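You operate a simulated robot arm through the tools that you are given. There is no shell and no other tool. Be economical: measure what you need, move in short steps, check, and stop when the job is done.

You are at the controls of a simulated two-armed robot. One attempt, no reset.

## Task
Grind some pepper into the white dish and serve it on the green mat.
Fine: stand the mill in the dish and hold it with one hand; then it goes back. Set down upright: pepper mill.

It is judged by the outcome, as a careful person would: the job done as asked, and still so three seconds after it is handed in. It fails if anything else is knocked over, pushed out of place, dropped, spilled or broken.

## Robot
Two 7-joint arms with two-finger parallel grippers on one trunk, on a base that drives. Base frame: it is fixed to the floor where the robot stands at the start and does not move with it; the origin is under the middle of the robot, x ahead of it, y to its left, z up; the surface under the hand at the start is at about z = 750. Units: mm, degrees, N and s.
The left shoulder is at the start at [60, 144, 965], the right one opposite. With the tool pointing down near the work surface each hand reaches from about 320 to 740 mm from the robot's upright axis, wherever it stands, measured 20 degrees to its own side. Places, roughly: pepper mill head [500, 0, 900]; salt mill head [1100, 300, 900]. Payload 1.57 kg a hand.
Tool frame (each hand has its own): the origin (TCP) lies between the finger pads and is the grasp point; the fingertips stand 30 mm ahead of it; z points along the fingers, y is the line along which they close. The gripper opens to 110 mm. The fingers are 24 mm wide and 12 mm thick; the gripper's body (48 by 112 mm) begins 78 mm behind the TCP.
Orientation is told as [roll, pitch, yaw] about the base's x, y, z axes, in that order, counted from this pose: with the fingers straight down and closing along the base's y, the tool's x points along the base's -x, its y along +y and its z along -z.

## Interface
- The arms move only by the tool apply_moves. It takes "left_rows", "right_rows" or both (then of equal length, played together; a hand with none holds still); each is a list of rows, each a list of 7 numbers: the shift along the tool's x, y, z in units of 50 mm (1.0 is 50 mm), then the turn, a rotation vector about the tool's x, y, z in units of 5 degrees (1.0 is 5 degrees), then the finger opening in mm, from 0 to 110. In form: [[x, y, z, ax, ay, az, hand], ...]. A call has 1 to 12 rows; each row shifts and turns the commanded pose from where the row before left it, along the tool's axes as they then stand. A call with a number of a shift or a turn outside -1 to 1 is refused whole. A row lasts 0.2 s, in which the tool goes at most 50 mm and 8.6 degrees; a call with a longer step from one row to the next is refused whole, and so is a gripper value outside its range. Where a pose cannot be reached the arm comes as near as it can. A force on the tool above 40 N (or 10 N above the force at the start of the call, whichever is more), or a blocked arm, ends the call early, and 0.2 s more pass. Each finger travels about 45 mm/s and halts on what it meets, pressing with about 28 N; the grip force reading is that of the motor and also rises with nothing between the fingers. The clock runs only during rows and for 0.2 s after the last one: add rows that do not move to give the fingers time. The reply holds the time, the measured pose of the TCP, the force on the tool along the base axes, the opening and the grip force, in the units named above and with some noise, with the torque about the TCP (base axes, N m) and any sound that the robot's microphone picked up.
- Cameras (640 x 400 px; columns grow to the right, rows downward): "scene" is now at [40.8, 22.4, 1566.4]; the picture's right is [0.33, -0.94, 0.00], its down [-0.76, -0.26, -0.60] and it looks along [0.57, 0.20, -0.80] (base axes); focal length 259 px, centre (320, 200). "left" rides on the left gripper at [70, -16, -141] in its tool frame; the picture's right is [0.23, 0.97, 0.00], its down [-0.86, 0.20, -0.48] and it looks along [-0.47, 0.11, 0.88] (tool axes); focal length 222 px, centre (320, 200). "right" rides on the right gripper at [70, 16, -141] in its tool frame; the picture's right is [-0.23, 0.97, 0.00], its down [-0.86, -0.20, -0.48] and it looks along [-0.47, -0.11, 0.88] (tool axes); focal length 222 px, centre (320, 200).
- camera(camera): a new picture of that camera. No time passes.
- lift_body(by): slides the trunk up (or, below 0, down) by that many mm; the arms and the scene camera ride with it, the base frame stays. It gives what a move gives, with no picture.
- steer(legs): drives the robot by 1 to 6 legs, each [ahead, left, turn to the left] in mm, mm and degrees, along the robot's own axes; the way and the turn of a leg run together, so that a leg with both is an arc; at most 1500 mm and 180 degrees a leg. The arms and the cameras ride along, it lands a little off, and it stops where it bumps. It gives what a move gives.
- pan_tilt(pan, tilt): turns the head with the scene camera to pan (to the left, within 86 degrees either way) and tilt (down, from -29 to 69), counted from straight ahead of the robot. It gives what a move gives.
- probe_pixels(camera, pixels): for up to 12 pixels [column, row] of the newest picture of that camera ("zoom" is the newest enlarged one), the place [x, y, z] in the base frame of the surface seen there, good to about 3 mm. No time passes.
- close_up(camera, box): a new picture of the part [left, top, right, bottom] of that camera's present view, enlarged. No time passes.
- close_job(): hands the job in; it is judged then, once.

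Work in short steps. Measure before you move; look again where a grasp or a placing could have gone wrong, and mend it. You have 80 turns and 70 pictures in all, those below and enlarged ones among them. Open the grippers and draw the arms clear of the work before you hand the job in, unless the task says otherwise; then end with one line.

The tools are called as a command line: name --argument value ..., lists and objects as JSON in quotes. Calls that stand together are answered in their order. apply_moves: Moves the arms, as the interface text tells. Its arguments: {"type":"object","properties":{"left_rows":{"type":"array","items":{"type":"array","items":{"type":"number"}}},"right_rows":{"type":"array","items":{"type":"array","items":{"type":"number"}}}},"required":[]} The other tools are called the same way: lift_body (by) slides the trunk up or down; steer (legs) drives the base; pan_tilt (pan, tilt) turns the head that bears the scene camera; camera (camera) takes a picture; probe_pixels (camera, pixels) gives the place of the surface under pixels of a picture; close_up (camera, box) takes an enlarged picture of a part of a camera's view; close_job () hands the job in.

At the start:

```text
time_s: 0.0
left_tool_pos: [310.3, 378.2, 1130.3]
left_tcp_rot: [0.0, 0.1, 0.0]
left_force: [-0.2, 0.1, -0.1]
left_ft_torque: [0.0, -0.01, 0.01]
left_grip_width: 109.9
left_grasp_force: 0.0
right_tool_pos: [390.2, -19.7, 1160.0]
right_tcp_rot: [0.0, -0.1, 0.1]
right_force: [1.2, -0.3, -0.1]
right_ft_torque: [-0.03, 0.02, -0.03]
right_grip_width: 110.2
right_grasp_force: 0.0
trunk travel left (down, up): [-564.0, 26.0]
robot x, y, heading: [-2.3, -0.3, -0.1]
head pan, tilt: [19.1, 53.2]
```

scene: 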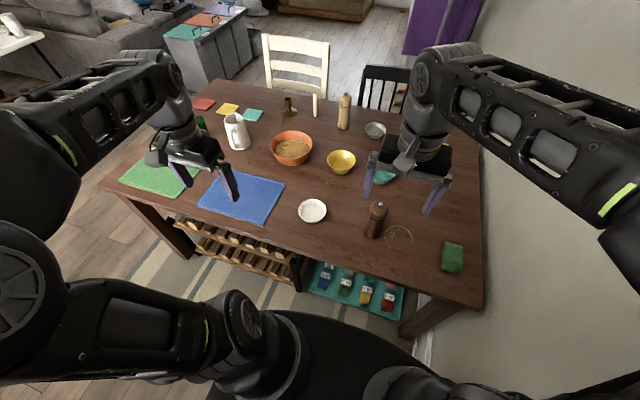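
right: 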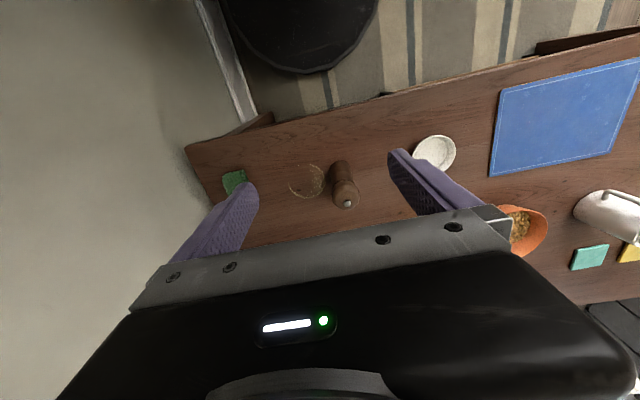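
left: 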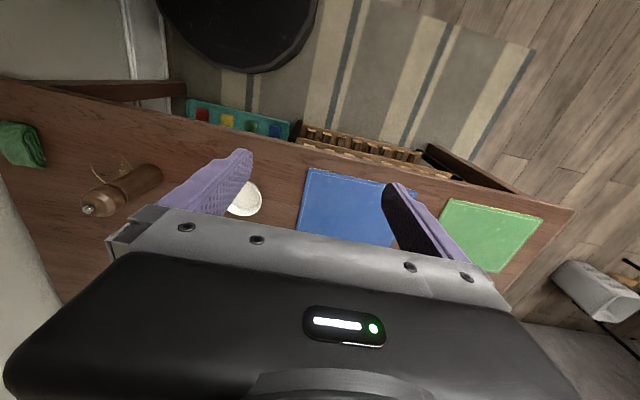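

I first take a close view of the mill and dish and the mat area.

close_up --camera "scene" --box '[280, 170, 440, 270]'

probe_pixels --camera "scene" --pixels '[[312, 201], [312, 212], [300, 210], [325, 212], [378, 204], [375, 220], [373, 236], [150, 165], [185, 192], [122, 180], [400, 236], [452, 257]]'

close_up --camera "right" --box '[260, 110, 500, 260]'

```text
4.00 times, centred on (360, 220) of scene
```

zoom: 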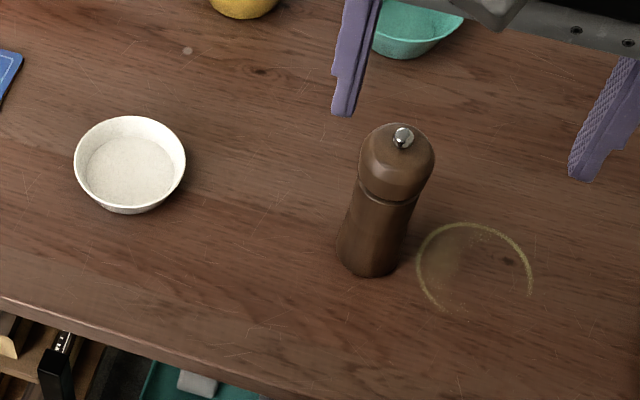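

```text
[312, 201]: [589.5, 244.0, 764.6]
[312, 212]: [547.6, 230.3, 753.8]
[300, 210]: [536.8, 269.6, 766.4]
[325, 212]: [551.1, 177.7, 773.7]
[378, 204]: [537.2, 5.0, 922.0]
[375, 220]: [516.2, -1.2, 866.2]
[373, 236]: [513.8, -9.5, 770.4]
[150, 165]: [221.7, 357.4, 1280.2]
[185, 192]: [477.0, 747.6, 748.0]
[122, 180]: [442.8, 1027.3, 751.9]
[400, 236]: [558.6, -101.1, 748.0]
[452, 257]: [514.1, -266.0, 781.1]
```

```text
2.67 times, centred on (380, 185) of right
```

zoom: 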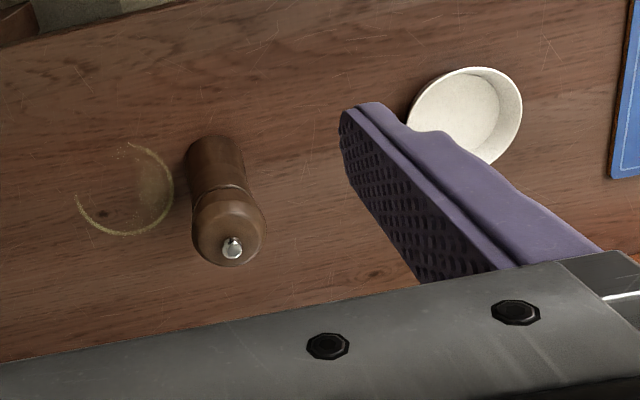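

Mill top is near z 925, standing on a table at z≈748; the dish centre is near (562,225). I probe more in the zoomed picture and check the mill surface and the dish rim.

probe_pixels --camera "zoom" --pixels '[[232, 243], [220, 225], [225, 205], [222, 187], [215, 160], [213, 142], [195, 160], [248, 180], [197, 230], [264, 225], [480, 75], [470, 110]]'

close_up --camera "scene" --box '[340, 190, 420, 240]'

pan_tilt --pan 50 --tilt 45

camera --camera "scene"

```text
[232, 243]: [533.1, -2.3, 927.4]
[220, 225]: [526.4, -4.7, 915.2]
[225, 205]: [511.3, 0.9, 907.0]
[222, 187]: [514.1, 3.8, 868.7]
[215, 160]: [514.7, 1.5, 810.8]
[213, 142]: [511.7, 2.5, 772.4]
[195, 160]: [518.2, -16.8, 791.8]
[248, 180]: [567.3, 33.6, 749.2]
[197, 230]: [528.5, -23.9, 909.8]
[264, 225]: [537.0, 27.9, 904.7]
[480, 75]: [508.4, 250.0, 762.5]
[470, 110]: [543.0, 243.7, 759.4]
```

```text
8.00 times, centred on (380, 215) of scene
```

zoom: 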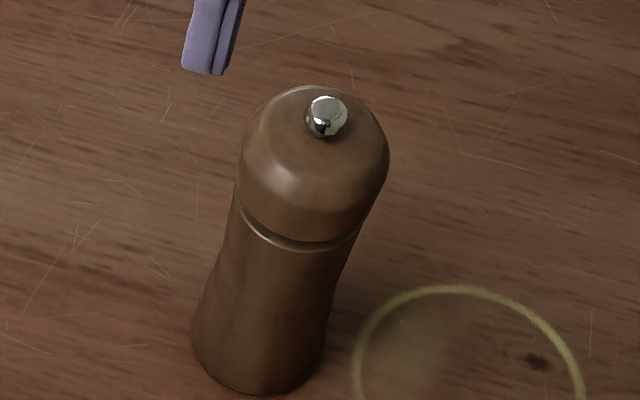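

```text
time_s: 1.0
left_tool_pos: [311.2, 379.1, 1130.6]
left_tcp_rot: [0.0, 0.0, 0.0]
left_force: [0.1, 0.6, -0.2]
left_ft_torque: [0.01, -0.01, -0.03]
left_grip_width: 110.1
left_grasp_force: 0.1
right_tool_pos: [390.3, -19.1, 1160.5]
right_tcp_rot: [0.0, -0.1, -0.1]
right_force: [-0.2, -0.6, 0.1]
right_ft_torque: [0.03, 0.03, 0.01]
right_grip_width: 109.8
right_grasp_force: 0.0
trunk travel left (down, up): [-564.0, 26.0]
robot x, y, heading: [1.8, -0.4, -0.0]
head pan, tilt: [50.0, 45.0]
```

```text
63 pictures are left
```

scene: 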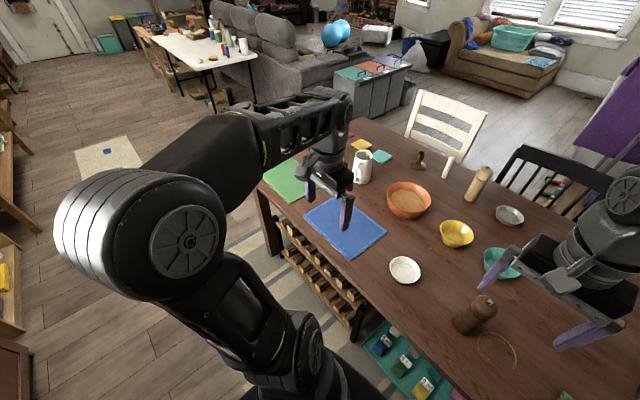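

Mill axis ≈ (535, 0), head z 888–923. I measure the dish rim and mat in this new picture (dish at (405,270), mat at (285,180)).

close_up --camera "scene" --box '[373, 250, 437, 290]'

probe_pixels --camera "scene" --pixels '[[262, 182], [290, 202], [308, 196], [296, 161], [285, 182], [355, 257], [305, 217], [385, 235], [362, 170], [408, 200]]'

```text
10.00 times, centred on (405, 270) of scene
```

zoom: 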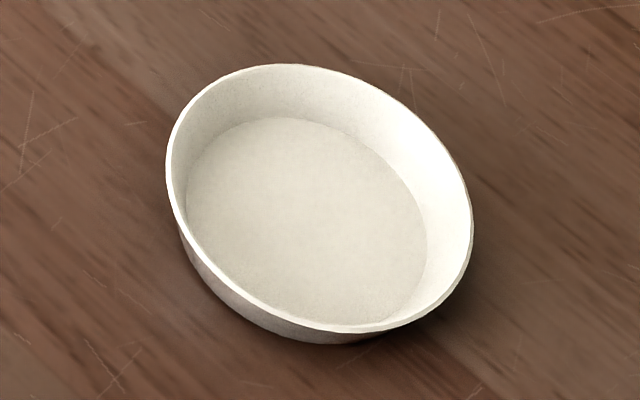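

```text
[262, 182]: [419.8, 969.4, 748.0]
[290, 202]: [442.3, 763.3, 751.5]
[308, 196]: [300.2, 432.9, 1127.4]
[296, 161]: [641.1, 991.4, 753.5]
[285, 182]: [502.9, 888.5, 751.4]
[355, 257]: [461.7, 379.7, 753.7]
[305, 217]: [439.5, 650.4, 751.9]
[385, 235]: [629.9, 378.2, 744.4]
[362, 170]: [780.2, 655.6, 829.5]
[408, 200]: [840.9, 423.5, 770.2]
```

probe_pixels --camera "zoom" --pixels '[[171, 160], [275, 67], [410, 110], [468, 215], [350, 330], [215, 265], [305, 215], [200, 180], [420, 250], [320, 310], [290, 125]]'

```text
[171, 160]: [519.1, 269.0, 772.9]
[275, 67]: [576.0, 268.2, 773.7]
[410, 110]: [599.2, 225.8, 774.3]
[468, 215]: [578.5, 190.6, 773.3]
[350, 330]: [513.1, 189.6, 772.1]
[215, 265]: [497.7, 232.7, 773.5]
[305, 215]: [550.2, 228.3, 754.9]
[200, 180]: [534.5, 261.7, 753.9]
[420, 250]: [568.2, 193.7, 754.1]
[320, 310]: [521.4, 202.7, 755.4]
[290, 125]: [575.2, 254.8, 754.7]
```

Dish centre (549,229), rim r≈51 at z 774, floor z 754. I turn the right hand to yaw 45 and begin tilting, up high.

apply_moves --right_rows '[[0, 0, 0, 0, 0, -1, 110], [0, 0, 0, 0, 0, -1, 110], [0, 0, 0, 0, 0, -1, 110], [0, 0, 0, 0, 0, -1, 110], [0, 0, 0, 0, 0, -1, 110], [0, 0, 0, 0, 0, -1, 110], [0, 0, 0, 0, 0, -1, 110], [0, 0, 0, 0, 0, -1, 110], [0, 0, 0, 0, 0, -1, 110], [0, 0, 0, 0, -1, 0, 110], [0, 0, 0, 0, -1, 0, 110], [0, 0, 0, 0, -1, 0, 110]]'

apply_moves --right_rows '[[0, 0, 0, 0, -1, 0, 110], [0, 0, 0, 0, -1, 0, 110], [0, 0, 0, 0, -1, 0, 110], [0, 0, 0, 0, -1, 0, 110], [0, 0, 0, 0, -1, 0, 110], [0, 0, 0, 0, -1, 0, 110], [0, 0, 0, 0, -1, 0, 110], [0, 0, 0, 0, -1, 0, 110], [0, 0, 0, 0, -1, 0, 110]]'

```text
time_s: 3.6
left_tool_pos: [310.7, 377.6, 1130.9]
left_tcp_rot: [0.0, 0.0, -0.1]
left_force: [0.3, -0.5, 0.2]
left_ft_torque: [0.03, 0.01, 0.03]
left_grip_width: 109.8
left_grasp_force: 0.0
right_tool_pos: [389.1, -20.5, 1160.3]
right_tcp_rot: [0.0, -15.1, 45.0]
right_force: [0.0, 0.7, -0.2]
right_ft_torque: [0.01, -0.03, -0.01]
right_grip_width: 109.8
right_grasp_force: 0.0
trunk travel left (down, up): [-564.0, 26.0]
robot x, y, heading: [0.2, 2.2, 0.2]
head pan, tilt: [50.0, 45.0]
```

```text
time_s: 5.8
left_tool_pos: [311.4, 413.3, 1125.5]
left_tcp_rot: [-0.8, 0.1, 1.8]
left_force: [1.0, -0.1, -0.5]
left_ft_torque: [0.01, 0.04, -0.02]
left_grip_width: 110.1
left_grasp_force: 0.1
right_tool_pos: [409.1, 21.6, 1158.6]
right_tcp_rot: [-1.0, -58.1, 48.3]
right_force: [-2.1, -1.5, 1.6]
right_ft_torque: [-0.01, 0.04, -0.03]
right_grip_width: 110.0
right_grasp_force: 0.0
right hand out of reach, approached as far as the arm can: row 9
trunk travel left (down, up): [-564.0, 26.0]
robot x, y, heading: [16.0, 10.5, 1.8]
head pan, tilt: [50.0, 45.0]
stopped in row 9 (right hand): the arm was blocked; the commanded pose is now the measured one
```

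The right arm was blocked and the base shifted slightly; I look before going on.

pan_tilt --pan 0 --tilt 55

camera --camera "scene"

```text
time_s: 6.9
left_tool_pos: [307.2, 412.6, 1126.1]
left_tcp_rot: [-0.7, 0.1, 2.7]
left_force: [-0.5, -0.5, -0.1]
left_ft_torque: [0.02, 0.05, 0.02]
left_grip_width: 110.0
left_grasp_force: 0.0
right_tool_pos: [408.7, 26.8, 1157.8]
right_tcp_rot: [-0.4, -58.3, 48.9]
right_force: [-0.1, -0.1, -0.7]
right_ft_torque: [-0.02, -0.01, 0.01]
right_grip_width: 110.2
right_grasp_force: 0.0
trunk travel left (down, up): [-564.0, 26.0]
robot x, y, heading: [15.0, 3.6, 2.9]
head pan, tilt: [0.0, 55.0]
```

```text
61 pictures are left
```

scene: 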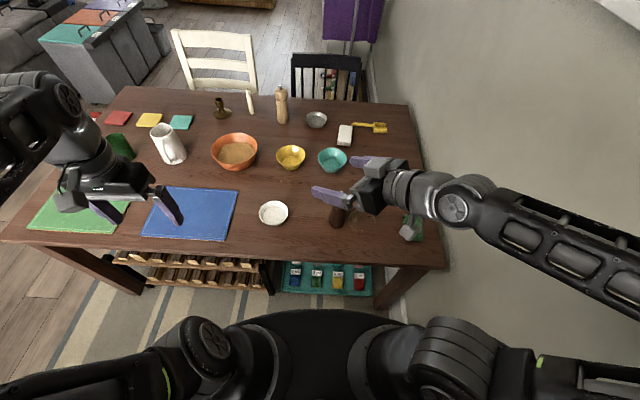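

The right elbow appears to be against the wall at right. I drive left 200 mm to get room and straighten the heading.

steer --legs '[[-20, 200, 0], [0, 0, -2.9]]'

camera --camera "scene"

```text
time_s: 7.7
left_tool_pos: [299.9, 375.2, 1137.0]
left_tcp_rot: [3.5, 0.1, 4.0]
left_force: [-1.1, -0.7, 0.2]
left_ft_torque: [0.09, -0.13, -0.03]
left_grip_width: 110.0
left_grasp_force: 0.1
right_tool_pos: [413.4, 17.7, 1152.9]
right_tcp_rot: [-3.2, -59.4, 57.3]
right_force: [-1.8, 1.1, -0.6]
right_ft_torque: [0.06, -0.09, -0.05]
right_grip_width: 109.9
right_grasp_force: 0.0
trunk travel left (down, up): [-564.0, 26.0]
robot x, y, heading: [33.4, 17.7, 4.5]
head pan, tilt: [0.0, 55.0]
stopped in leg 1: the robot was blocked; the commanded pose is now the measured one
```

```text
60 pictures are left
```

scene: 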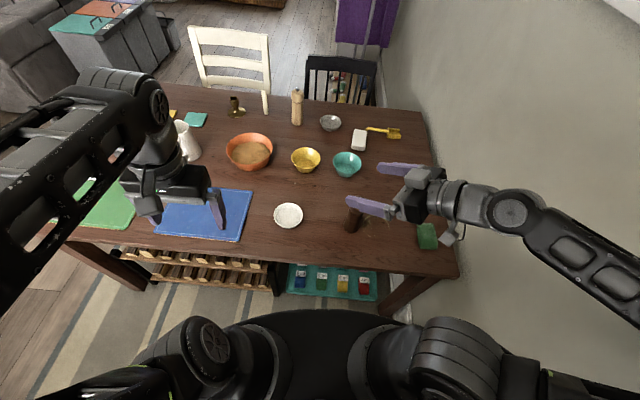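

Still blocked, with a little tilt. I look to the right and at the elbow.

pan_tilt --pan -70 --tilt 35

camera --camera "scene"

```text
time_s: 9.1
left_tool_pos: [296.4, 375.6, 1135.4]
left_tcp_rot: [3.2, 0.6, 3.9]
left_force: [0.6, 0.1, -1.2]
left_ft_torque: [-0.01, -0.01, -0.03]
left_grip_width: 109.9
left_grasp_force: 0.0
right_tool_pos: [409.7, 19.8, 1153.7]
right_tcp_rot: [-3.1, -58.9, 57.9]
right_force: [-0.2, 0.1, -0.4]
right_ft_torque: [0.0, -0.01, 0.0]
right_grip_width: 109.9
right_grasp_force: 0.1
trunk travel left (down, up): [-564.0, 26.0]
robot x, y, heading: [27.7, 12.3, 4.4]
head pan, tilt: [-70.0, 35.0]
```

```text
59 pictures are left
```

scene: 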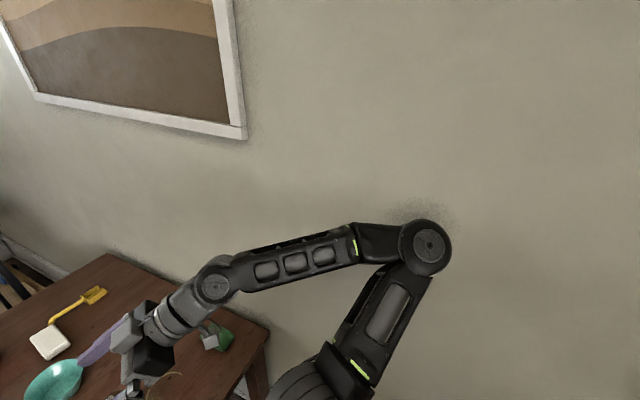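

The elbow presses the wall. I undo part of the tilt to pull the elbow off it.

apply_moves --right_rows '[[0, 0, 0, 0, 1, 0, 110], [0, 0, 0, 0, 1, 0, 110], [0, 0, 0, 0, 1, 0, 110], [0, 0, 0, 0, 1, 0, 110], [0, 0, 0, 0, 1, 0, 110], [0, 0, 0, 0, 1, 0, 110], [0, 0, 0, 0, 1, 0, 110], [0, 0, 0, 0, 1, 0, 110]]'

steer --legs '[[0, 50, 0]]'

camera --camera "scene"

```text
time_s: 9.4
left_tool_pos: [293.9, 341.8, 1144.7]
left_tcp_rot: [4.6, 0.7, 5.3]
left_force: [-0.4, -0.1, 0.6]
left_ft_torque: [0.03, -0.06, -0.01]
left_grip_width: 110.3
left_grasp_force: 0.1
right_tool_pos: [412.5, -12.0, 1139.3]
right_tcp_rot: [-0.2, -57.5, 57.9]
right_force: [0.3, 0.4, 0.5]
right_ft_torque: [-0.02, 0.0, -0.06]
right_grip_width: 110.0
right_grasp_force: 0.1
trunk travel left (down, up): [-564.0, 26.0]
robot x, y, heading: [40.1, 24.3, 5.7]
head pan, tilt: [-70.0, 35.0]
stopped in row 1 (left hand): the arm was blocked; the commanded pose is now the measured one
```

```text
time_s: 10.1
left_tool_pos: [316.4, 268.7, 1149.4]
left_tcp_rot: [3.7, 0.7, 8.3]
left_force: [0.1, 0.6, -0.4]
left_ft_torque: [0.02, -0.03, 0.04]
left_grip_width: 110.2
left_grasp_force: 0.0
right_tool_pos: [424.2, -132.2, 1096.0]
right_tcp_rot: [8.4, -64.0, 49.9]
right_force: [0.3, 0.3, -0.4]
right_ft_torque: [0.0, -0.01, 0.02]
right_grip_width: 110.1
right_grasp_force: 0.0
trunk travel left (down, up): [-564.0, 26.0]
robot x, y, heading: [44.2, 41.5, 5.8]
head pan, tilt: [-70.0, 35.0]
stopped in leg 1: the robot was blocked; the commanded pose is now the measured one
```

```text
58 pictures are left
```

scene: 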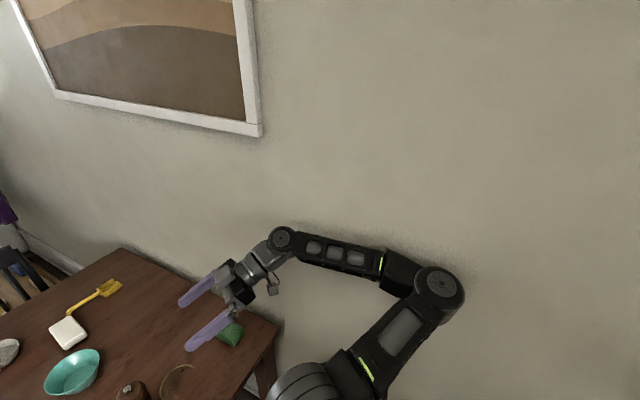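

The elbow is snagged on the wall and the robot leans. I extend the right hand forward-left, up off the table, to draw the elbow in.

apply_moves --right_rows '[[0.3, 0, 0.5, 0, 0.5, 0, 110], [-0.3, 0, 0.5, 0, 0.5, 0, 110], [-0.3, 0, 0.5, 0, 0.5, 0, 110], [-0.3, 0, 0.5, 0, 0.5, 0, 110]]'

```text
time_s: 10.4
left_tool_pos: [334.1, 267.7, 1152.8]
left_tcp_rot: [1.8, 1.5, 13.0]
left_force: [1.0, -3.2, 0.7]
left_ft_torque: [0.43, 0.06, 0.02]
left_grip_width: 110.1
left_grasp_force: 0.0
right_tool_pos: [423.3, -146.1, 1060.3]
right_tcp_rot: [15.7, -65.5, 46.6]
right_force: [-2.3, 4.2, -1.8]
right_ft_torque: [-0.08, -0.15, -0.39]
right_grip_width: 109.7
right_grasp_force: 0.1
trunk travel left (down, up): [-564.0, 26.0]
robot x, y, heading: [47.4, 48.3, 6.6]
head pan, tilt: [-70.0, 35.0]
stopped in row 1 (left hand): the arm was blocked; the commanded pose is now the measured one
```

The left hand is reported blocked too, so I look toward the left arm.

pan_tilt --pan 50 --tilt 50

camera --camera "scene"

```text
time_s: 12.4
left_tool_pos: [330.6, 271.3, 1151.1]
left_tcp_rot: [1.6, 1.5, 13.3]
left_force: [0.7, 0.4, -0.7]
left_ft_torque: [0.01, -0.01, 0.02]
left_grip_width: 109.9
left_grasp_force: 0.2
right_tool_pos: [424.1, -144.6, 1061.2]
right_tcp_rot: [15.7, -65.7, 46.6]
right_force: [-0.2, 0.0, 0.5]
right_ft_torque: [-0.03, 0.01, 0.02]
right_grip_width: 110.3
right_grasp_force: 0.0
trunk travel left (down, up): [-564.0, 26.0]
robot x, y, heading: [46.4, 46.6, 6.8]
head pan, tilt: [50.0, 50.0]
```

```text
57 pictures are left
```

scene: 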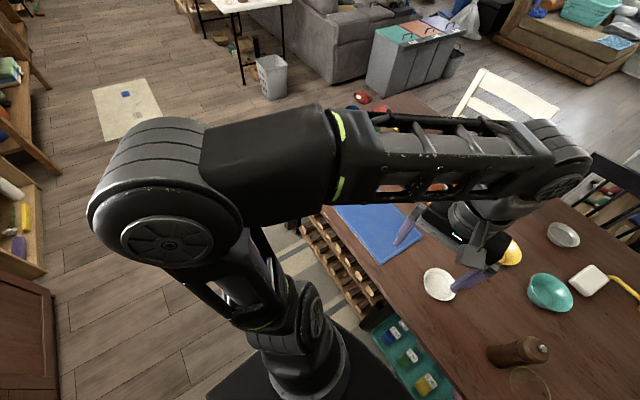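

The left arm is clear of everything, so only the right elbow matters. I try driving left again.

steer --legs '[[0, 120, 0]]'

pan_tilt --pan -60 --tilt 45

camera --camera "scene"

```text
time_s: 13.1
left_tool_pos: [376.9, 347.5, 1131.9]
left_tcp_rot: [-1.0, 3.4, 24.9]
left_force: [-0.4, 2.7, -0.2]
left_ft_torque: [-0.3, 0.06, 0.02]
left_grip_width: 109.8
left_grasp_force: 0.0
right_tool_pos: [415.4, -138.7, 1009.3]
right_tcp_rot: [30.8, -72.7, 43.8]
right_force: [1.3, 2.2, 0.0]
right_ft_torque: [-0.11, 0.02, -0.05]
right_grip_width: 110.0
right_grasp_force: 0.1
trunk travel left (down, up): [-564.0, 26.0]
robot x, y, heading: [48.8, 57.3, 7.9]
head pan, tilt: [50.0, 50.0]
stopped in leg 1: the robot was blocked; the commanded pose is now the measured one
```

```text
time_s: 14.9
left_tool_pos: [369.6, 337.2, 1135.5]
left_tcp_rot: [0.0, 2.8, 26.3]
left_force: [0.8, -0.2, -0.5]
left_ft_torque: [0.01, -0.02, 0.0]
left_grip_width: 110.1
left_grasp_force: 0.1
right_tool_pos: [418.1, -137.1, 1006.0]
right_tcp_rot: [33.9, -72.6, 43.3]
right_force: [0.0, -1.3, -0.4]
right_ft_torque: [0.0, -0.03, -0.05]
right_grip_width: 110.0
right_grasp_force: 0.2
trunk travel left (down, up): [-564.0, 26.0]
robot x, y, heading: [52.6, 59.3, 9.2]
head pan, tilt: [-60.0, 45.0]
```

```text
56 pictures are left
```

scene: 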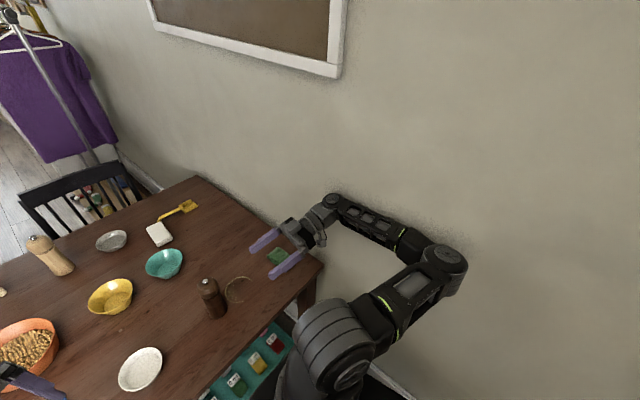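

I probe the elbow, forearm and the wall for distances.

probe_pixels --camera "scene" --pixels '[[445, 258], [465, 268], [372, 215], [332, 200], [318, 240], [480, 320], [400, 170], [280, 130], [330, 330], [490, 240]]'

```text
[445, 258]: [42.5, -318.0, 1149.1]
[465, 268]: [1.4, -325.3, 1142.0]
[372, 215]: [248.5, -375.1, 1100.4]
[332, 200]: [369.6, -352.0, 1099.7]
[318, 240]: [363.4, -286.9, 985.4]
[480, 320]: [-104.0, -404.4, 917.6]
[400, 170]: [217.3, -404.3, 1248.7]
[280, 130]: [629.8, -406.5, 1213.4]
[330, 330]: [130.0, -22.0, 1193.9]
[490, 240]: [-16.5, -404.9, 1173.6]
```

The wall is at y≈-404 and the right forearm/wrist presses against it. I pull the right hand to the left (tool z ≈ +y now), slightly up.

apply_moves --right_rows '[[-0.3, 0, 0.8, 0, 0, 0, 110], [-0.3, 0, 0.8, 0, 0, 0, 110], [-0.3, 0, 0.8, 0, 0, 0, 110]]'

```text
time_s: 15.3
left_tool_pos: [346.2, 291.5, 1140.0]
left_tcp_rot: [0.1, -0.9, 19.2]
left_force: [0.1, 0.1, -0.5]
left_ft_torque: [-0.05, -0.04, 0.0]
left_grip_width: 109.8
left_grasp_force: 0.0
right_tool_pos: [424.5, -130.6, 991.2]
right_tcp_rot: [40.0, -76.4, 41.5]
right_force: [0.1, 0.3, 0.3]
right_ft_torque: [-0.03, 0.02, 0.02]
right_grip_width: 109.9
right_grasp_force: 0.1
trunk travel left (down, up): [-564.0, 26.0]
robot x, y, heading: [54.1, 68.4, 9.7]
head pan, tilt: [-60.0, 45.0]
stopped in row 1 (left hand): the arm was blocked; the commanded pose is now the measured one
```

The left hand only lags from the base jerking. I try backing off and left together.

steer --legs '[[-80, 40, 0]]'

steer --legs '[[-50, 80, 0]]'

```text
time_s: 16.0
left_tool_pos: [324.4, 260.1, 1145.8]
left_tcp_rot: [0.9, -7.1, 21.8]
left_force: [0.2, 0.1, 0.2]
left_ft_torque: [0.0, -0.04, -0.05]
left_grip_width: 109.9
left_grasp_force: 0.1
right_tool_pos: [500.3, -129.5, 955.8]
right_tcp_rot: [29.8, -79.7, 51.9]
right_force: [0.3, -0.2, 0.3]
right_ft_torque: [-0.02, 0.01, -0.02]
right_grip_width: 110.0
right_grasp_force: 0.0
trunk travel left (down, up): [-564.0, 26.0]
robot x, y, heading: [61.6, 85.5, 12.6]
head pan, tilt: [-60.0, 45.0]
stopped in leg 1: the robot was blocked; the commanded pose is now the measured one
```

```text
time_s: 16.7
left_tool_pos: [401.6, 241.7, 1116.2]
left_tcp_rot: [2.3, -5.5, 37.1]
left_force: [-2.6, 3.9, 0.9]
left_ft_torque: [-0.4, -0.24, -0.08]
left_grip_width: 109.9
left_grasp_force: 0.0
right_tool_pos: [645.3, -128.7, 896.4]
right_tcp_rot: [33.2, -80.3, 49.4]
right_force: [16.5, -29.6, -4.6]
right_ft_torque: [0.98, 0.18, 1.76]
right_grip_width: 110.2
right_grasp_force: 0.1
trunk travel left (down, up): [-564.0, 26.0]
robot x, y, heading: [102.2, 121.6, 20.4]
head pan, tilt: [-60.0, 45.0]
stopped in leg 1: the robot was blocked; the commanded pose is now the measured one
```

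The right hand lurched to (645,-129,896); I look before anything else.

camera --camera "scene"

camera --camera "left"

```text
55 pictures are left
```

scene: 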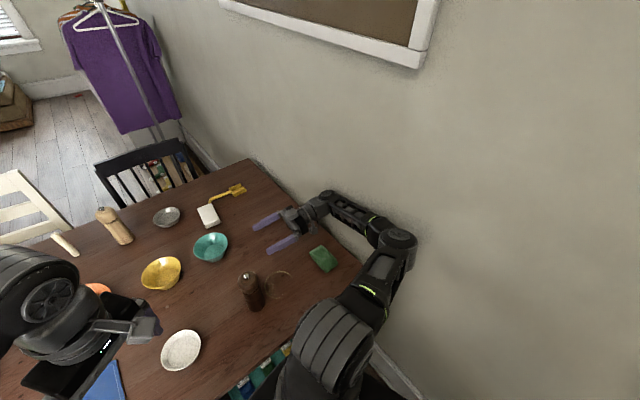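

```text
54 pictures are left
```

left: 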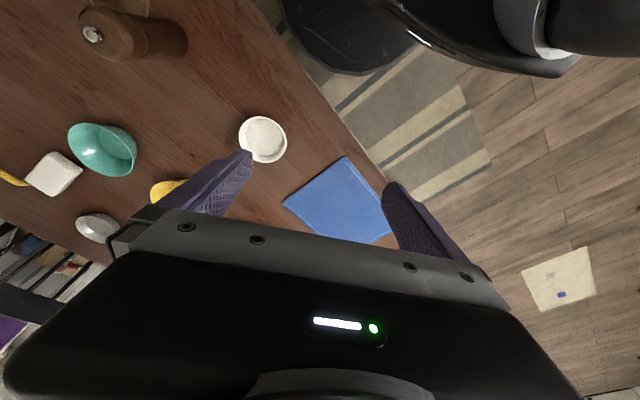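

Nothing is disturbed. I let things settle, then raise the right hand and pull it left, off the wall.

apply_moves --right_rows '[[0, 0, 0, 0, 0, 0, 110], [-0.3, 0, 0.1, 0, 0, 0, 110], [-0.5, 0, 0.2, 0, 0, 0, 110], [-0.5, 0, 0.3, 0, 0, 0, 110]]'

```text
time_s: 17.9
left_tool_pos: [386.4, 236.6, 1127.5]
left_tcp_rot: [3.1, -6.0, 34.5]
left_force: [-0.5, -0.5, -0.1]
left_ft_torque: [-0.01, -0.02, 0.02]
left_grip_width: 109.8
left_grasp_force: 0.0
right_tool_pos: [618.9, -81.7, 966.0]
right_tcp_rot: [52.5, -81.9, 34.6]
right_force: [-0.5, -0.2, 1.3]
right_ft_torque: [0.01, 0.02, -0.01]
right_grip_width: 109.9
right_grasp_force: 0.0
trunk travel left (down, up): [-564.0, 26.0]
robot x, y, heading: [89.3, 111.0, 19.6]
head pan, tilt: [-60.0, 45.0]
stopped in row 4 (right hand): the arm was blocked; the commanded pose is now the measured one
```

That worked slowly. Now I tip the fingers back downward, which brings the wrist up and off the wall, while rising.

apply_moves --right_rows '[[0, 0, 0, 0, 0, 0, 110], [-0.3, 0, 0.2, 0, 0.5, 0, 110], [-0.4, 0, 0.2, 0, 0.5, 0, 110], [-0.4, 0, 0.2, 0, 0.5, 0, 110], [-0.4, 0, 0.2, 0, 0.7, 0, 110], [-0.4, 0, 0.1, 0, 0.7, 0, 110], [-0.4, 0, 0.1, 0, 0.7, 0, 110], [-0.4, 0, 0, 0, 0.7, 0, 110]]'

```text
time_s: 19.7
left_tool_pos: [386.8, 223.0, 1127.7]
left_tcp_rot: [3.5, -6.1, 34.1]
left_force: [-0.4, 0.3, 0.1]
left_ft_torque: [-0.02, -0.01, 0.0]
left_grip_width: 110.2
left_grasp_force: 0.0
right_tool_pos: [637.5, -22.4, 1084.2]
right_tcp_rot: [13.9, -62.8, 73.3]
right_force: [0.2, 0.2, 0.5]
right_ft_torque: [-0.01, -0.02, 0.0]
right_grip_width: 110.3
right_grasp_force: 0.0
trunk travel left (down, up): [-564.0, 26.0]
robot x, y, heading: [92.9, 105.6, 19.2]
head pan, tilt: [-60.0, 45.0]
```

It moved freely. I try driving left again.

steer --legs '[[0, 100, 0]]'

camera --camera "scene"

```text
time_s: 20.9
left_tool_pos: [354.9, 319.4, 1125.5]
left_tcp_rot: [3.5, -6.2, 34.2]
left_force: [-0.2, 0.4, 0.5]
left_ft_torque: [-0.05, -0.01, -0.02]
left_grip_width: 109.7
left_grasp_force: 0.0
right_tool_pos: [604.5, 73.9, 1082.3]
right_tcp_rot: [14.0, -63.0, 73.0]
right_force: [0.6, 0.6, 0.2]
right_ft_torque: [-0.06, -0.05, -0.02]
right_grip_width: 110.0
right_grasp_force: 0.0
trunk travel left (down, up): [-564.0, 26.0]
robot x, y, heading: [60.1, 196.3, 19.1]
head pan, tilt: [-60.0, 45.0]
```

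```text
53 pictures are left
```

scene: 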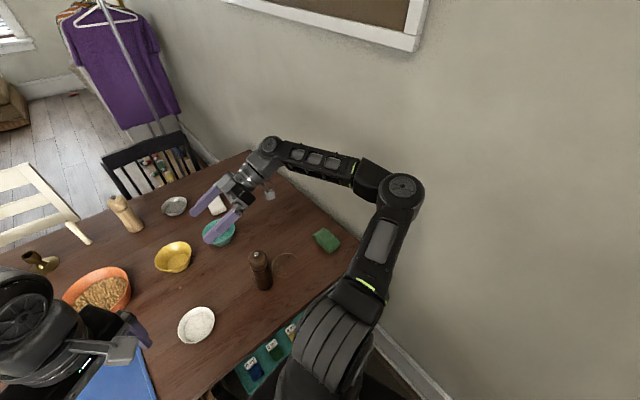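

Free and nothing displaced. I drive to about (0,250) and straighten the heading.

steer --legs '[[-39, 71, 0], [0, 0, -19]]'

pan_tilt --pan -15 --tilt 55

camera --camera "scene"

```text
time_s: 23.0
left_tool_pos: [317.2, 268.7, 1125.3]
left_tcp_rot: [3.6, -6.1, 15.1]
left_force: [-0.1, 0.2, -0.5]
left_ft_torque: [0.03, -0.02, 0.03]
left_grip_width: 110.1
left_grasp_force: 0.1
right_tool_pos: [472.9, -45.3, 1082.6]
right_tcp_rot: [14.1, -63.0, 53.8]
right_force: [-0.4, -0.3, 0.3]
right_ft_torque: [-0.02, -0.01, 0.01]
right_grip_width: 110.0
right_grasp_force: 0.1
trunk travel left (down, up): [-564.0, 26.0]
robot x, y, heading: [-1.0, 254.5, 0.0]
head pan, tilt: [-60.0, 45.0]
```

```text
time_s: 24.1
left_tool_pos: [316.9, 268.6, 1125.8]
left_tcp_rot: [3.5, -6.1, 15.1]
left_force: [0.2, 0.4, 0.2]
left_ft_torque: [0.03, -0.03, -0.04]
left_grip_width: 110.0
left_grasp_force: 0.1
right_tool_pos: [473.0, -43.8, 1081.4]
right_tcp_rot: [14.2, -63.0, 53.8]
right_force: [0.0, 0.0, 0.7]
right_ft_torque: [-0.01, 0.01, -0.03]
right_grip_width: 110.2
right_grasp_force: 0.0
trunk travel left (down, up): [-564.0, 26.0]
robot x, y, heading: [-2.2, 255.4, 0.3]
head pan, tilt: [-15.0, 55.0]
```

```text
52 pictures are left
```

scene: 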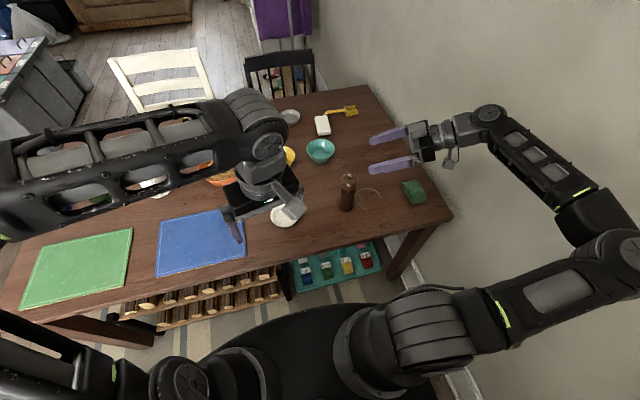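

The scene is intact and there is room. I level the right hand's roll and bring the yaw to about 25, up high.

apply_moves --right_rows '[[0, 0, 0, 0.947, 0, 0, 110], [0, 0, 0, 0.947, 0, 0, 110], [0, 0, 0, 0.947, 0, 0, 110], [0, 0, 0, 0.86, 0, 0.44, 110], [0, 0, 0, 0.86, 0, 0.44, 110], [0, 0, 0, 0.86, 0, 0.44, 110], [0, 0, 0, 0.86, 0, 0.44, 110], [0, 0, 0, 0.86, 0, 0.44, 110], [0, 0, 0, 0.86, 0, 0.44, 110]]'

```text
time_s: 26.1
left_tool_pos: [316.6, 268.4, 1125.8]
left_tcp_rot: [3.5, -6.1, 15.1]
left_force: [-0.5, -0.6, 0.3]
left_ft_torque: [-0.04, 0.0, -0.03]
left_grip_width: 109.9
left_grasp_force: 0.1
right_tool_pos: [473.2, -43.8, 1082.3]
right_tcp_rot: [0.1, -63.0, 24.8]
right_force: [0.0, -0.2, -0.5]
right_ft_torque: [0.0, 0.0, -0.03]
right_grip_width: 109.9
right_grasp_force: 0.0
trunk travel left (down, up): [-564.0, 26.0]
robot x, y, heading: [-1.8, 252.3, -0.1]
head pan, tilt: [-15.0, 55.0]
```

Orientation is [0,-63,25]. I go to a standoff 120 mm before the mill body (target grasp (535,0,822)).

apply_moves --right_rows '[[0.66, 0.046, 0.216, 0, 0, 0, 110], [0.66, 0.046, 0.216, 0, 0, 0, 110], [0.66, 0.046, 0.216, 0, 0, 0, 110], [0.66, 0.046, 0.216, 0, 0, 0, 110], [0.66, 0.046, 0.216, 0, 0, 0, 110], [0.66, 0.046, 0.216, 0, 0, 0, 110]]'

camera --camera "right"

camera --camera "scene"

```text
time_s: 27.5
left_tool_pos: [317.6, 267.6, 1125.0]
left_tcp_rot: [3.7, -6.1, 15.1]
left_force: [-0.2, 0.6, -0.1]
left_ft_torque: [-0.02, -0.02, -0.01]
left_grip_width: 109.9
left_grasp_force: 0.0
right_tool_pos: [438.4, -45.3, 875.4]
right_tcp_rot: [0.2, -63.1, 24.8]
right_force: [-0.6, 0.1, 0.2]
right_ft_torque: [0.06, 0.01, 0.01]
right_grip_width: 109.9
right_grasp_force: 0.2
trunk travel left (down, up): [-564.0, 26.0]
robot x, y, heading: [-1.7, 257.4, 0.1]
head pan, tilt: [-15.0, 55.0]
```

```text
51 pictures are left
```

right: 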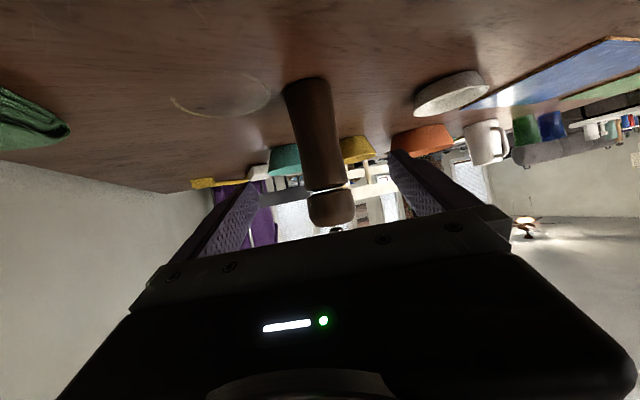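

```text
50 pictures are left
```

scene: 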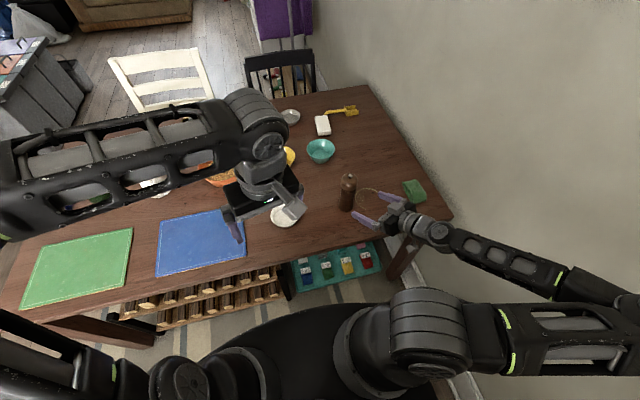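

The mill lies between the open fingers. I re-probe the mill's place in the scene picture.

probe_pixels --camera "scene" --pixels '[[348, 176], [346, 190], [346, 205], [341, 180], [356, 180], [284, 216]]'

probe_pixels --camera "right" --pixels '[[310, 100], [316, 140], [320, 180], [330, 210], [290, 100], [333, 100]]'

```text
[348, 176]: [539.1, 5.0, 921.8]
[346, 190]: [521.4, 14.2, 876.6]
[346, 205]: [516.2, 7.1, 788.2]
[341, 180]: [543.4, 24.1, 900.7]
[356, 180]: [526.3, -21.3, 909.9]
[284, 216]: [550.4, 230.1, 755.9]
```

```text
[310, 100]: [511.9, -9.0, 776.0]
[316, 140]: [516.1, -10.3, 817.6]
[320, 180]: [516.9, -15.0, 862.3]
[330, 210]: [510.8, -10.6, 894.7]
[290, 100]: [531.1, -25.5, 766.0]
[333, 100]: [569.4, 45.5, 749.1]
```

Mill axis confirmed ≈ (536,-1). I advance 120 mm along the fingers and check.

apply_moves --right_rows '[[0, 0, 0.4, 0, 0, 0, 110], [0, 0, 0.4, 0, 0, 0, 110], [0, 0, 0.4, 0, 0, 0, 110], [0, 0, 0.4, 0, 0, 0, 110], [0, 0, 0.4, 0, 0, 0, 110], [0, 0, 0.4, 0, 0, 0, 110]]'

camera --camera "right"

```text
time_s: 28.9
left_tool_pos: [317.4, 267.9, 1124.6]
left_tcp_rot: [3.6, -6.1, 15.1]
left_force: [0.0, 0.0, 0.0]
left_ft_torque: [0.0, 0.0, 0.01]
left_grip_width: 110.1
left_grasp_force: 0.1
right_tool_pos: [535.9, -1.7, 821.3]
right_tcp_rot: [0.2, -63.0, 24.7]
right_force: [-0.2, -0.8, -0.5]
right_ft_torque: [-0.02, -0.01, 0.01]
right_grip_width: 109.9
right_grasp_force: 0.0
trunk travel left (down, up): [-564.0, 26.0]
robot x, y, heading: [1.2, 255.5, 0.2]
head pan, tilt: [-15.0, 55.0]
```

```text
49 pictures are left
```

right: 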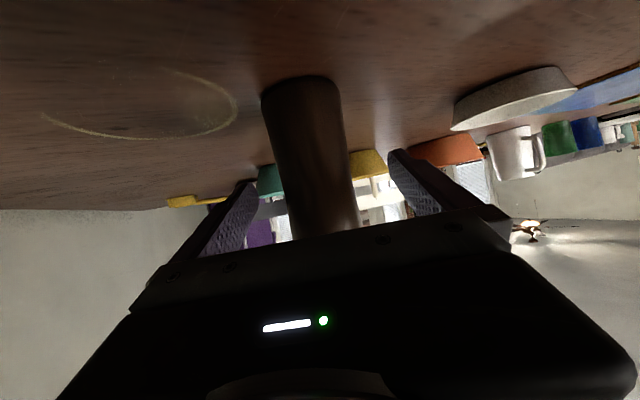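

The mill is between the fingers; I close to about 30 mm (motor stops on the mill).

apply_moves --right_rows '[[0, 0, 0, 0, 0, 0, 70], [0, 0, 0, 0, 0, 0, 60], [0, 0, 0, 0, 0, 0, 50], [0, 0, 0, 0, 0, 0, 45], [0, 0, 0, 0, 0, 0, 35], [0, 0, 0, 0, 0, 0, 20], [0, 0, 0, 0, 0, 0, 20], [0, 0, 0, 0, 0, 0, 20]]'

```text
time_s: 30.7
left_tool_pos: [316.5, 268.9, 1124.5]
left_tcp_rot: [3.6, -6.0, 15.2]
left_force: [-0.4, 0.0, 0.2]
left_ft_torque: [-0.03, 0.03, 0.02]
left_grip_width: 109.9
left_grasp_force: 0.0
right_tool_pos: [537.1, -1.3, 822.0]
right_tcp_rot: [0.2, -63.0, 24.8]
right_force: [1.0, -0.6, 1.4]
right_ft_torque: [-0.02, -0.02, -0.02]
right_grip_width: 54.1
right_grasp_force: 27.6
trunk travel left (down, up): [-564.0, 26.0]
robot x, y, heading: [2.7, 253.5, 0.0]
head pan, tilt: [-15.0, 55.0]
```

Gripped at 54 mm. I lift straight up 60 mm.

apply_moves --right_rows '[[-0.27, 0, -0.136, 0, 0, 0, 20], [-0.27, 0, -0.136, 0, 0, 0, 20], [-0.27, 0, -0.136, 0, 0, 0, 20], [-0.27, 0, -0.136, 0, 0, 0, 20]]'

camera --camera "scene"

```text
time_s: 31.7
left_tool_pos: [317.3, 268.3, 1125.9]
left_tcp_rot: [3.6, -6.1, 15.1]
left_force: [0.1, 0.1, 0.2]
left_ft_torque: [0.01, 0.02, 0.0]
left_grip_width: 109.9
left_grasp_force: 0.0
right_tool_pos: [536.2, -1.7, 882.3]
right_tcp_rot: [0.1, -63.0, 24.7]
right_force: [-0.4, 0.3, -2.4]
right_ft_torque: [0.02, 0.03, 0.03]
right_grip_width: 52.5
right_grasp_force: 28.2
trunk travel left (down, up): [-564.0, 26.0]
robot x, y, heading: [-1.2, 254.3, -0.1]
head pan, tilt: [-15.0, 55.0]
```

```text
48 pictures are left
```

scene: 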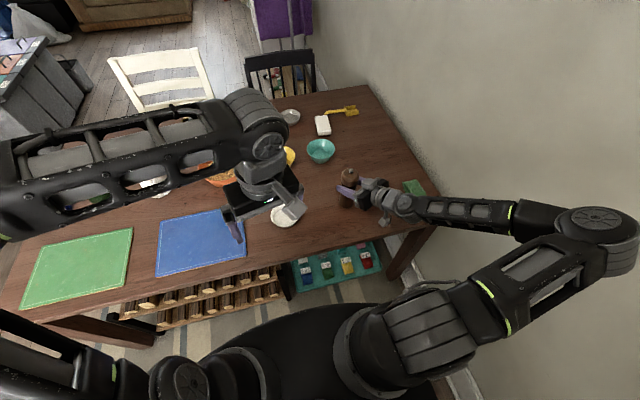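

Lifted by 60 mm and stable. I carry it over the dish while shifting the left hand aside.

apply_moves --right_rows '[[-0.163, 0.68, 0.32, 0, 0, 0, 20], [-0.163, 0.68, 0.32, 0, 0, 0, 20], [-0.163, 0.68, 0.32, 0, 0, 0, 20], [-0.163, 0.68, 0.32, 0, 0, 0, 20], [-0.163, 0.68, 0.32, 0, 0, 0, 20], [-0.163, 0.68, 0.32, 0, 0, 0, 20]]' --left_rows '[[0, 0.7, 0, 0, 0, 0, 110], [0, 0.7, 0, 0, 0, 0, 110], [0, 0.7, 0, 0, 0, 0, 110], [0, 0, 0, 0, 0, 0, 110], [0, 0, 0, 0, 0, 0, 110], [0, 0, 0, 0, 0, 0, 110]]'

camera --camera "scene"

close_up --camera "scene" --box '[232, 150, 328, 240]'

```text
time_s: 33.1
left_tool_pos: [289.5, 369.4, 1130.2]
left_tcp_rot: [3.6, -6.1, 15.1]
left_force: [-0.2, 0.7, -0.4]
left_ft_torque: [0.03, 0.0, -0.02]
left_grip_width: 110.1
left_grasp_force: 0.0
right_tool_pos: [547.6, 229.5, 882.5]
right_tcp_rot: [0.2, -63.0, 24.6]
right_force: [-0.9, 0.1, -1.8]
right_ft_torque: [-0.01, -0.01, 0.03]
right_grip_width: 52.7
right_grasp_force: 28.1
trunk travel left (down, up): [-564.0, 26.0]
robot x, y, heading: [-2.9, 253.2, -0.1]
head pan, tilt: [-15.0, 55.0]
```

```text
47 pictures are left
```

scene: 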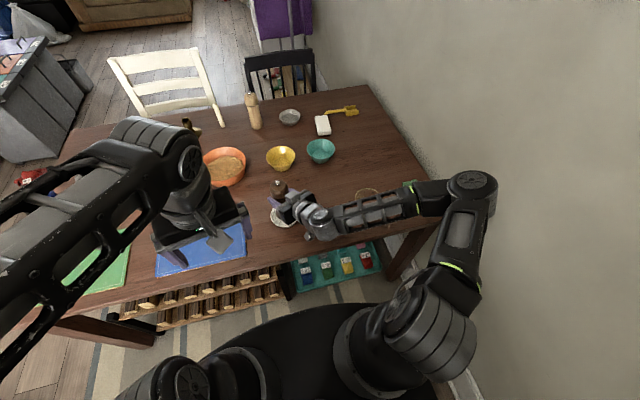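

```text
4.44 times, centred on (280, 195) of scene
```

zoom: 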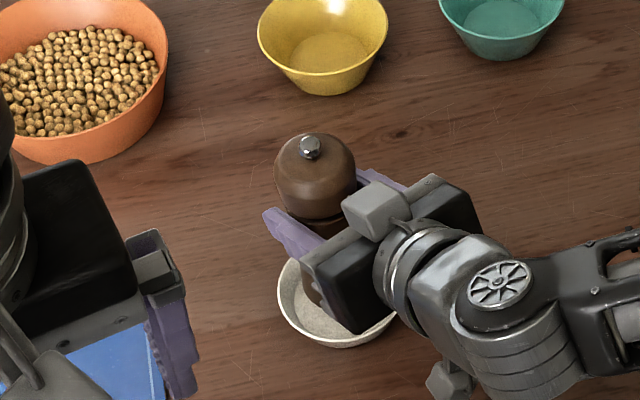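

I check the knob, head and rim in the zoom for upright alignment over the dish, and look from the right camera.

probe_pixels --camera "zoom" --pixels '[[309, 143], [276, 175], [354, 175], [315, 200], [281, 300], [340, 345], [296, 262]]'

camera --camera "right"

```text
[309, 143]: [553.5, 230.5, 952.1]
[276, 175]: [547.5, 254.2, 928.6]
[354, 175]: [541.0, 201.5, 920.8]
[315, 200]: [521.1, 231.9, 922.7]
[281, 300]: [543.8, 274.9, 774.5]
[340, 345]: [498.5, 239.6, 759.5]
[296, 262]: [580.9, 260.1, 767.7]
```

```text
45 pictures are left
```

right: 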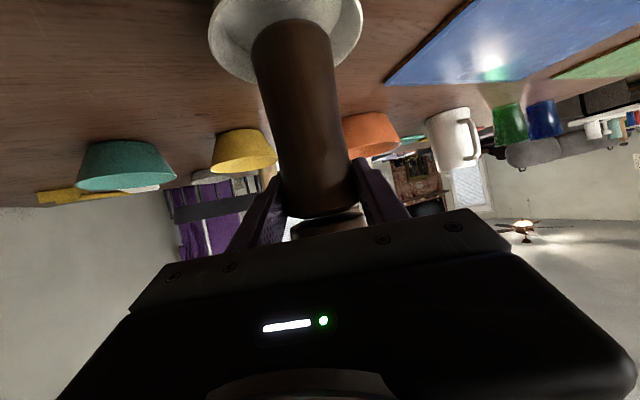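

The knob reads z 952 rather than 987, so the mill may have slid in the grip. I probe the body in the right picture.

probe_pixels --camera "right" --pixels '[[289, 24], [292, 60], [300, 120], [310, 180], [318, 208], [325, 222], [240, 70], [340, 50], [213, 30]]'

close_up --camera "right" --box '[200, 0, 420, 240]'

```text
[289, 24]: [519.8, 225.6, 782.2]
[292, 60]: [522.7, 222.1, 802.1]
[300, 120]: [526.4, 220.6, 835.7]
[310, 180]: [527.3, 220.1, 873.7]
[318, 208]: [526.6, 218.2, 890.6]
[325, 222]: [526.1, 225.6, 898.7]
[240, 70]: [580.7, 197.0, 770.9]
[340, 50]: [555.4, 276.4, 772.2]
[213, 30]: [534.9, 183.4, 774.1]
```

```text
1.67 times, centred on (310, 120) of right
```

zoom: 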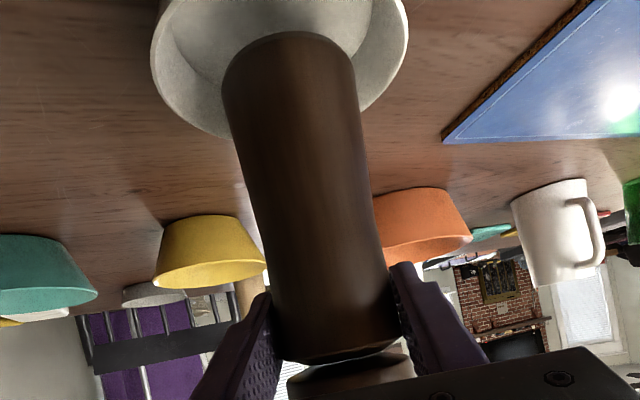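

The mill slid ~30 mm down in the grip: its bottom is at z≈778, its foot axis near (544,237). I shift (+4,-5) and lower 16 mm, then look.

apply_moves --right_rows '[[-0.014, -0.124, 0.027, 0, 0, 0, 20], [0, 0, 0, 0, 0, 0, 20], [0.0891, 0, 0.0454, 0, 0, 0, 20], [0.0891, 0, 0.0454, 0, 0, 0, 20], [0.0891, 0, 0.0454, 0, 0, 0, 20]]'

close_up --camera "right" --box '[200, 0, 420, 240]'

probe_pixels --camera "zoom" --pixels '[[275, 60], [285, 100], [300, 200], [320, 300], [160, 60], [400, 60], [190, 110]]'

```text
time_s: 34.3
left_tool_pos: [289.6, 368.1, 1132.3]
left_tcp_rot: [3.6, -6.0, 15.1]
left_force: [-0.8, 0.0, 0.0]
left_ft_torque: [0.01, -0.03, -0.01]
left_grip_width: 110.0
left_grasp_force: 0.0
right_tool_pos: [550.4, 224.9, 867.0]
right_tcp_rot: [0.2, -63.0, 25.0]
right_force: [-1.1, 0.0, -2.8]
right_ft_torque: [0.01, -0.03, 0.01]
right_grip_width: 52.5
right_grasp_force: 27.9
trunk travel left (down, up): [-564.0, 26.0]
robot x, y, heading: [-1.5, 256.5, 0.1]
head pan, tilt: [-15.0, 55.0]
```

```text
1.67 times, centred on (310, 120) of right
```

zoom: 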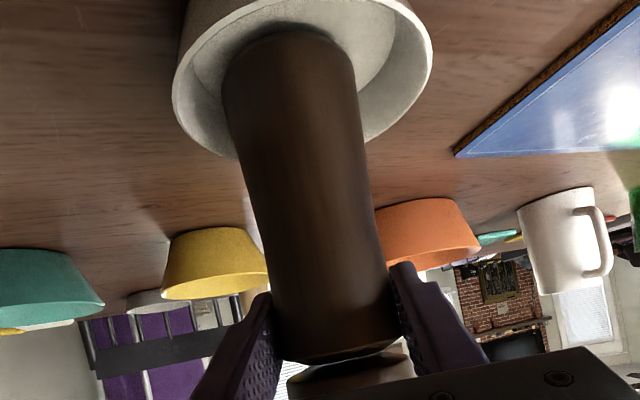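

```text
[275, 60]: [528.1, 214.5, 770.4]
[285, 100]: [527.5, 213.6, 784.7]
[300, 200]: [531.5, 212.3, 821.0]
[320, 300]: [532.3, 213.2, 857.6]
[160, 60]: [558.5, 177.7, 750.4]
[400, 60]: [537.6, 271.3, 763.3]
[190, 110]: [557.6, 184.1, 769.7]
```

Foot axis now ≈ (551,225), bottom ≈ 762, no further slip. I lower in small steps to touch the floor (z 754).

apply_moves --right_rows '[[0.05, 0.03, 0.03, 0, 0, 0, 20], [0.05, 0.03, 0.03, 0, 0, 0, 20], [0.036, 0, 0.018, 0, 0, 0, 20]]'

```text
time_s: 35.1
left_tool_pos: [290.3, 368.6, 1132.6]
left_tcp_rot: [3.7, -6.2, 15.0]
left_force: [0.4, -0.4, 0.0]
left_ft_torque: [-0.01, 0.0, 0.01]
left_grip_width: 110.0
left_grasp_force: 0.0
right_tool_pos: [551.0, 227.8, 863.1]
right_tcp_rot: [-0.2, -63.6, 25.1]
right_force: [0.3, -4.8, 19.7]
right_ft_torque: [-0.21, 0.19, 0.03]
right_grip_width: 52.7
right_grasp_force: 28.0
trunk travel left (down, up): [-564.0, 26.0]
robot x, y, heading: [-0.1, 252.6, -0.3]
head pan, tilt: [-15.0, 55.0]
```

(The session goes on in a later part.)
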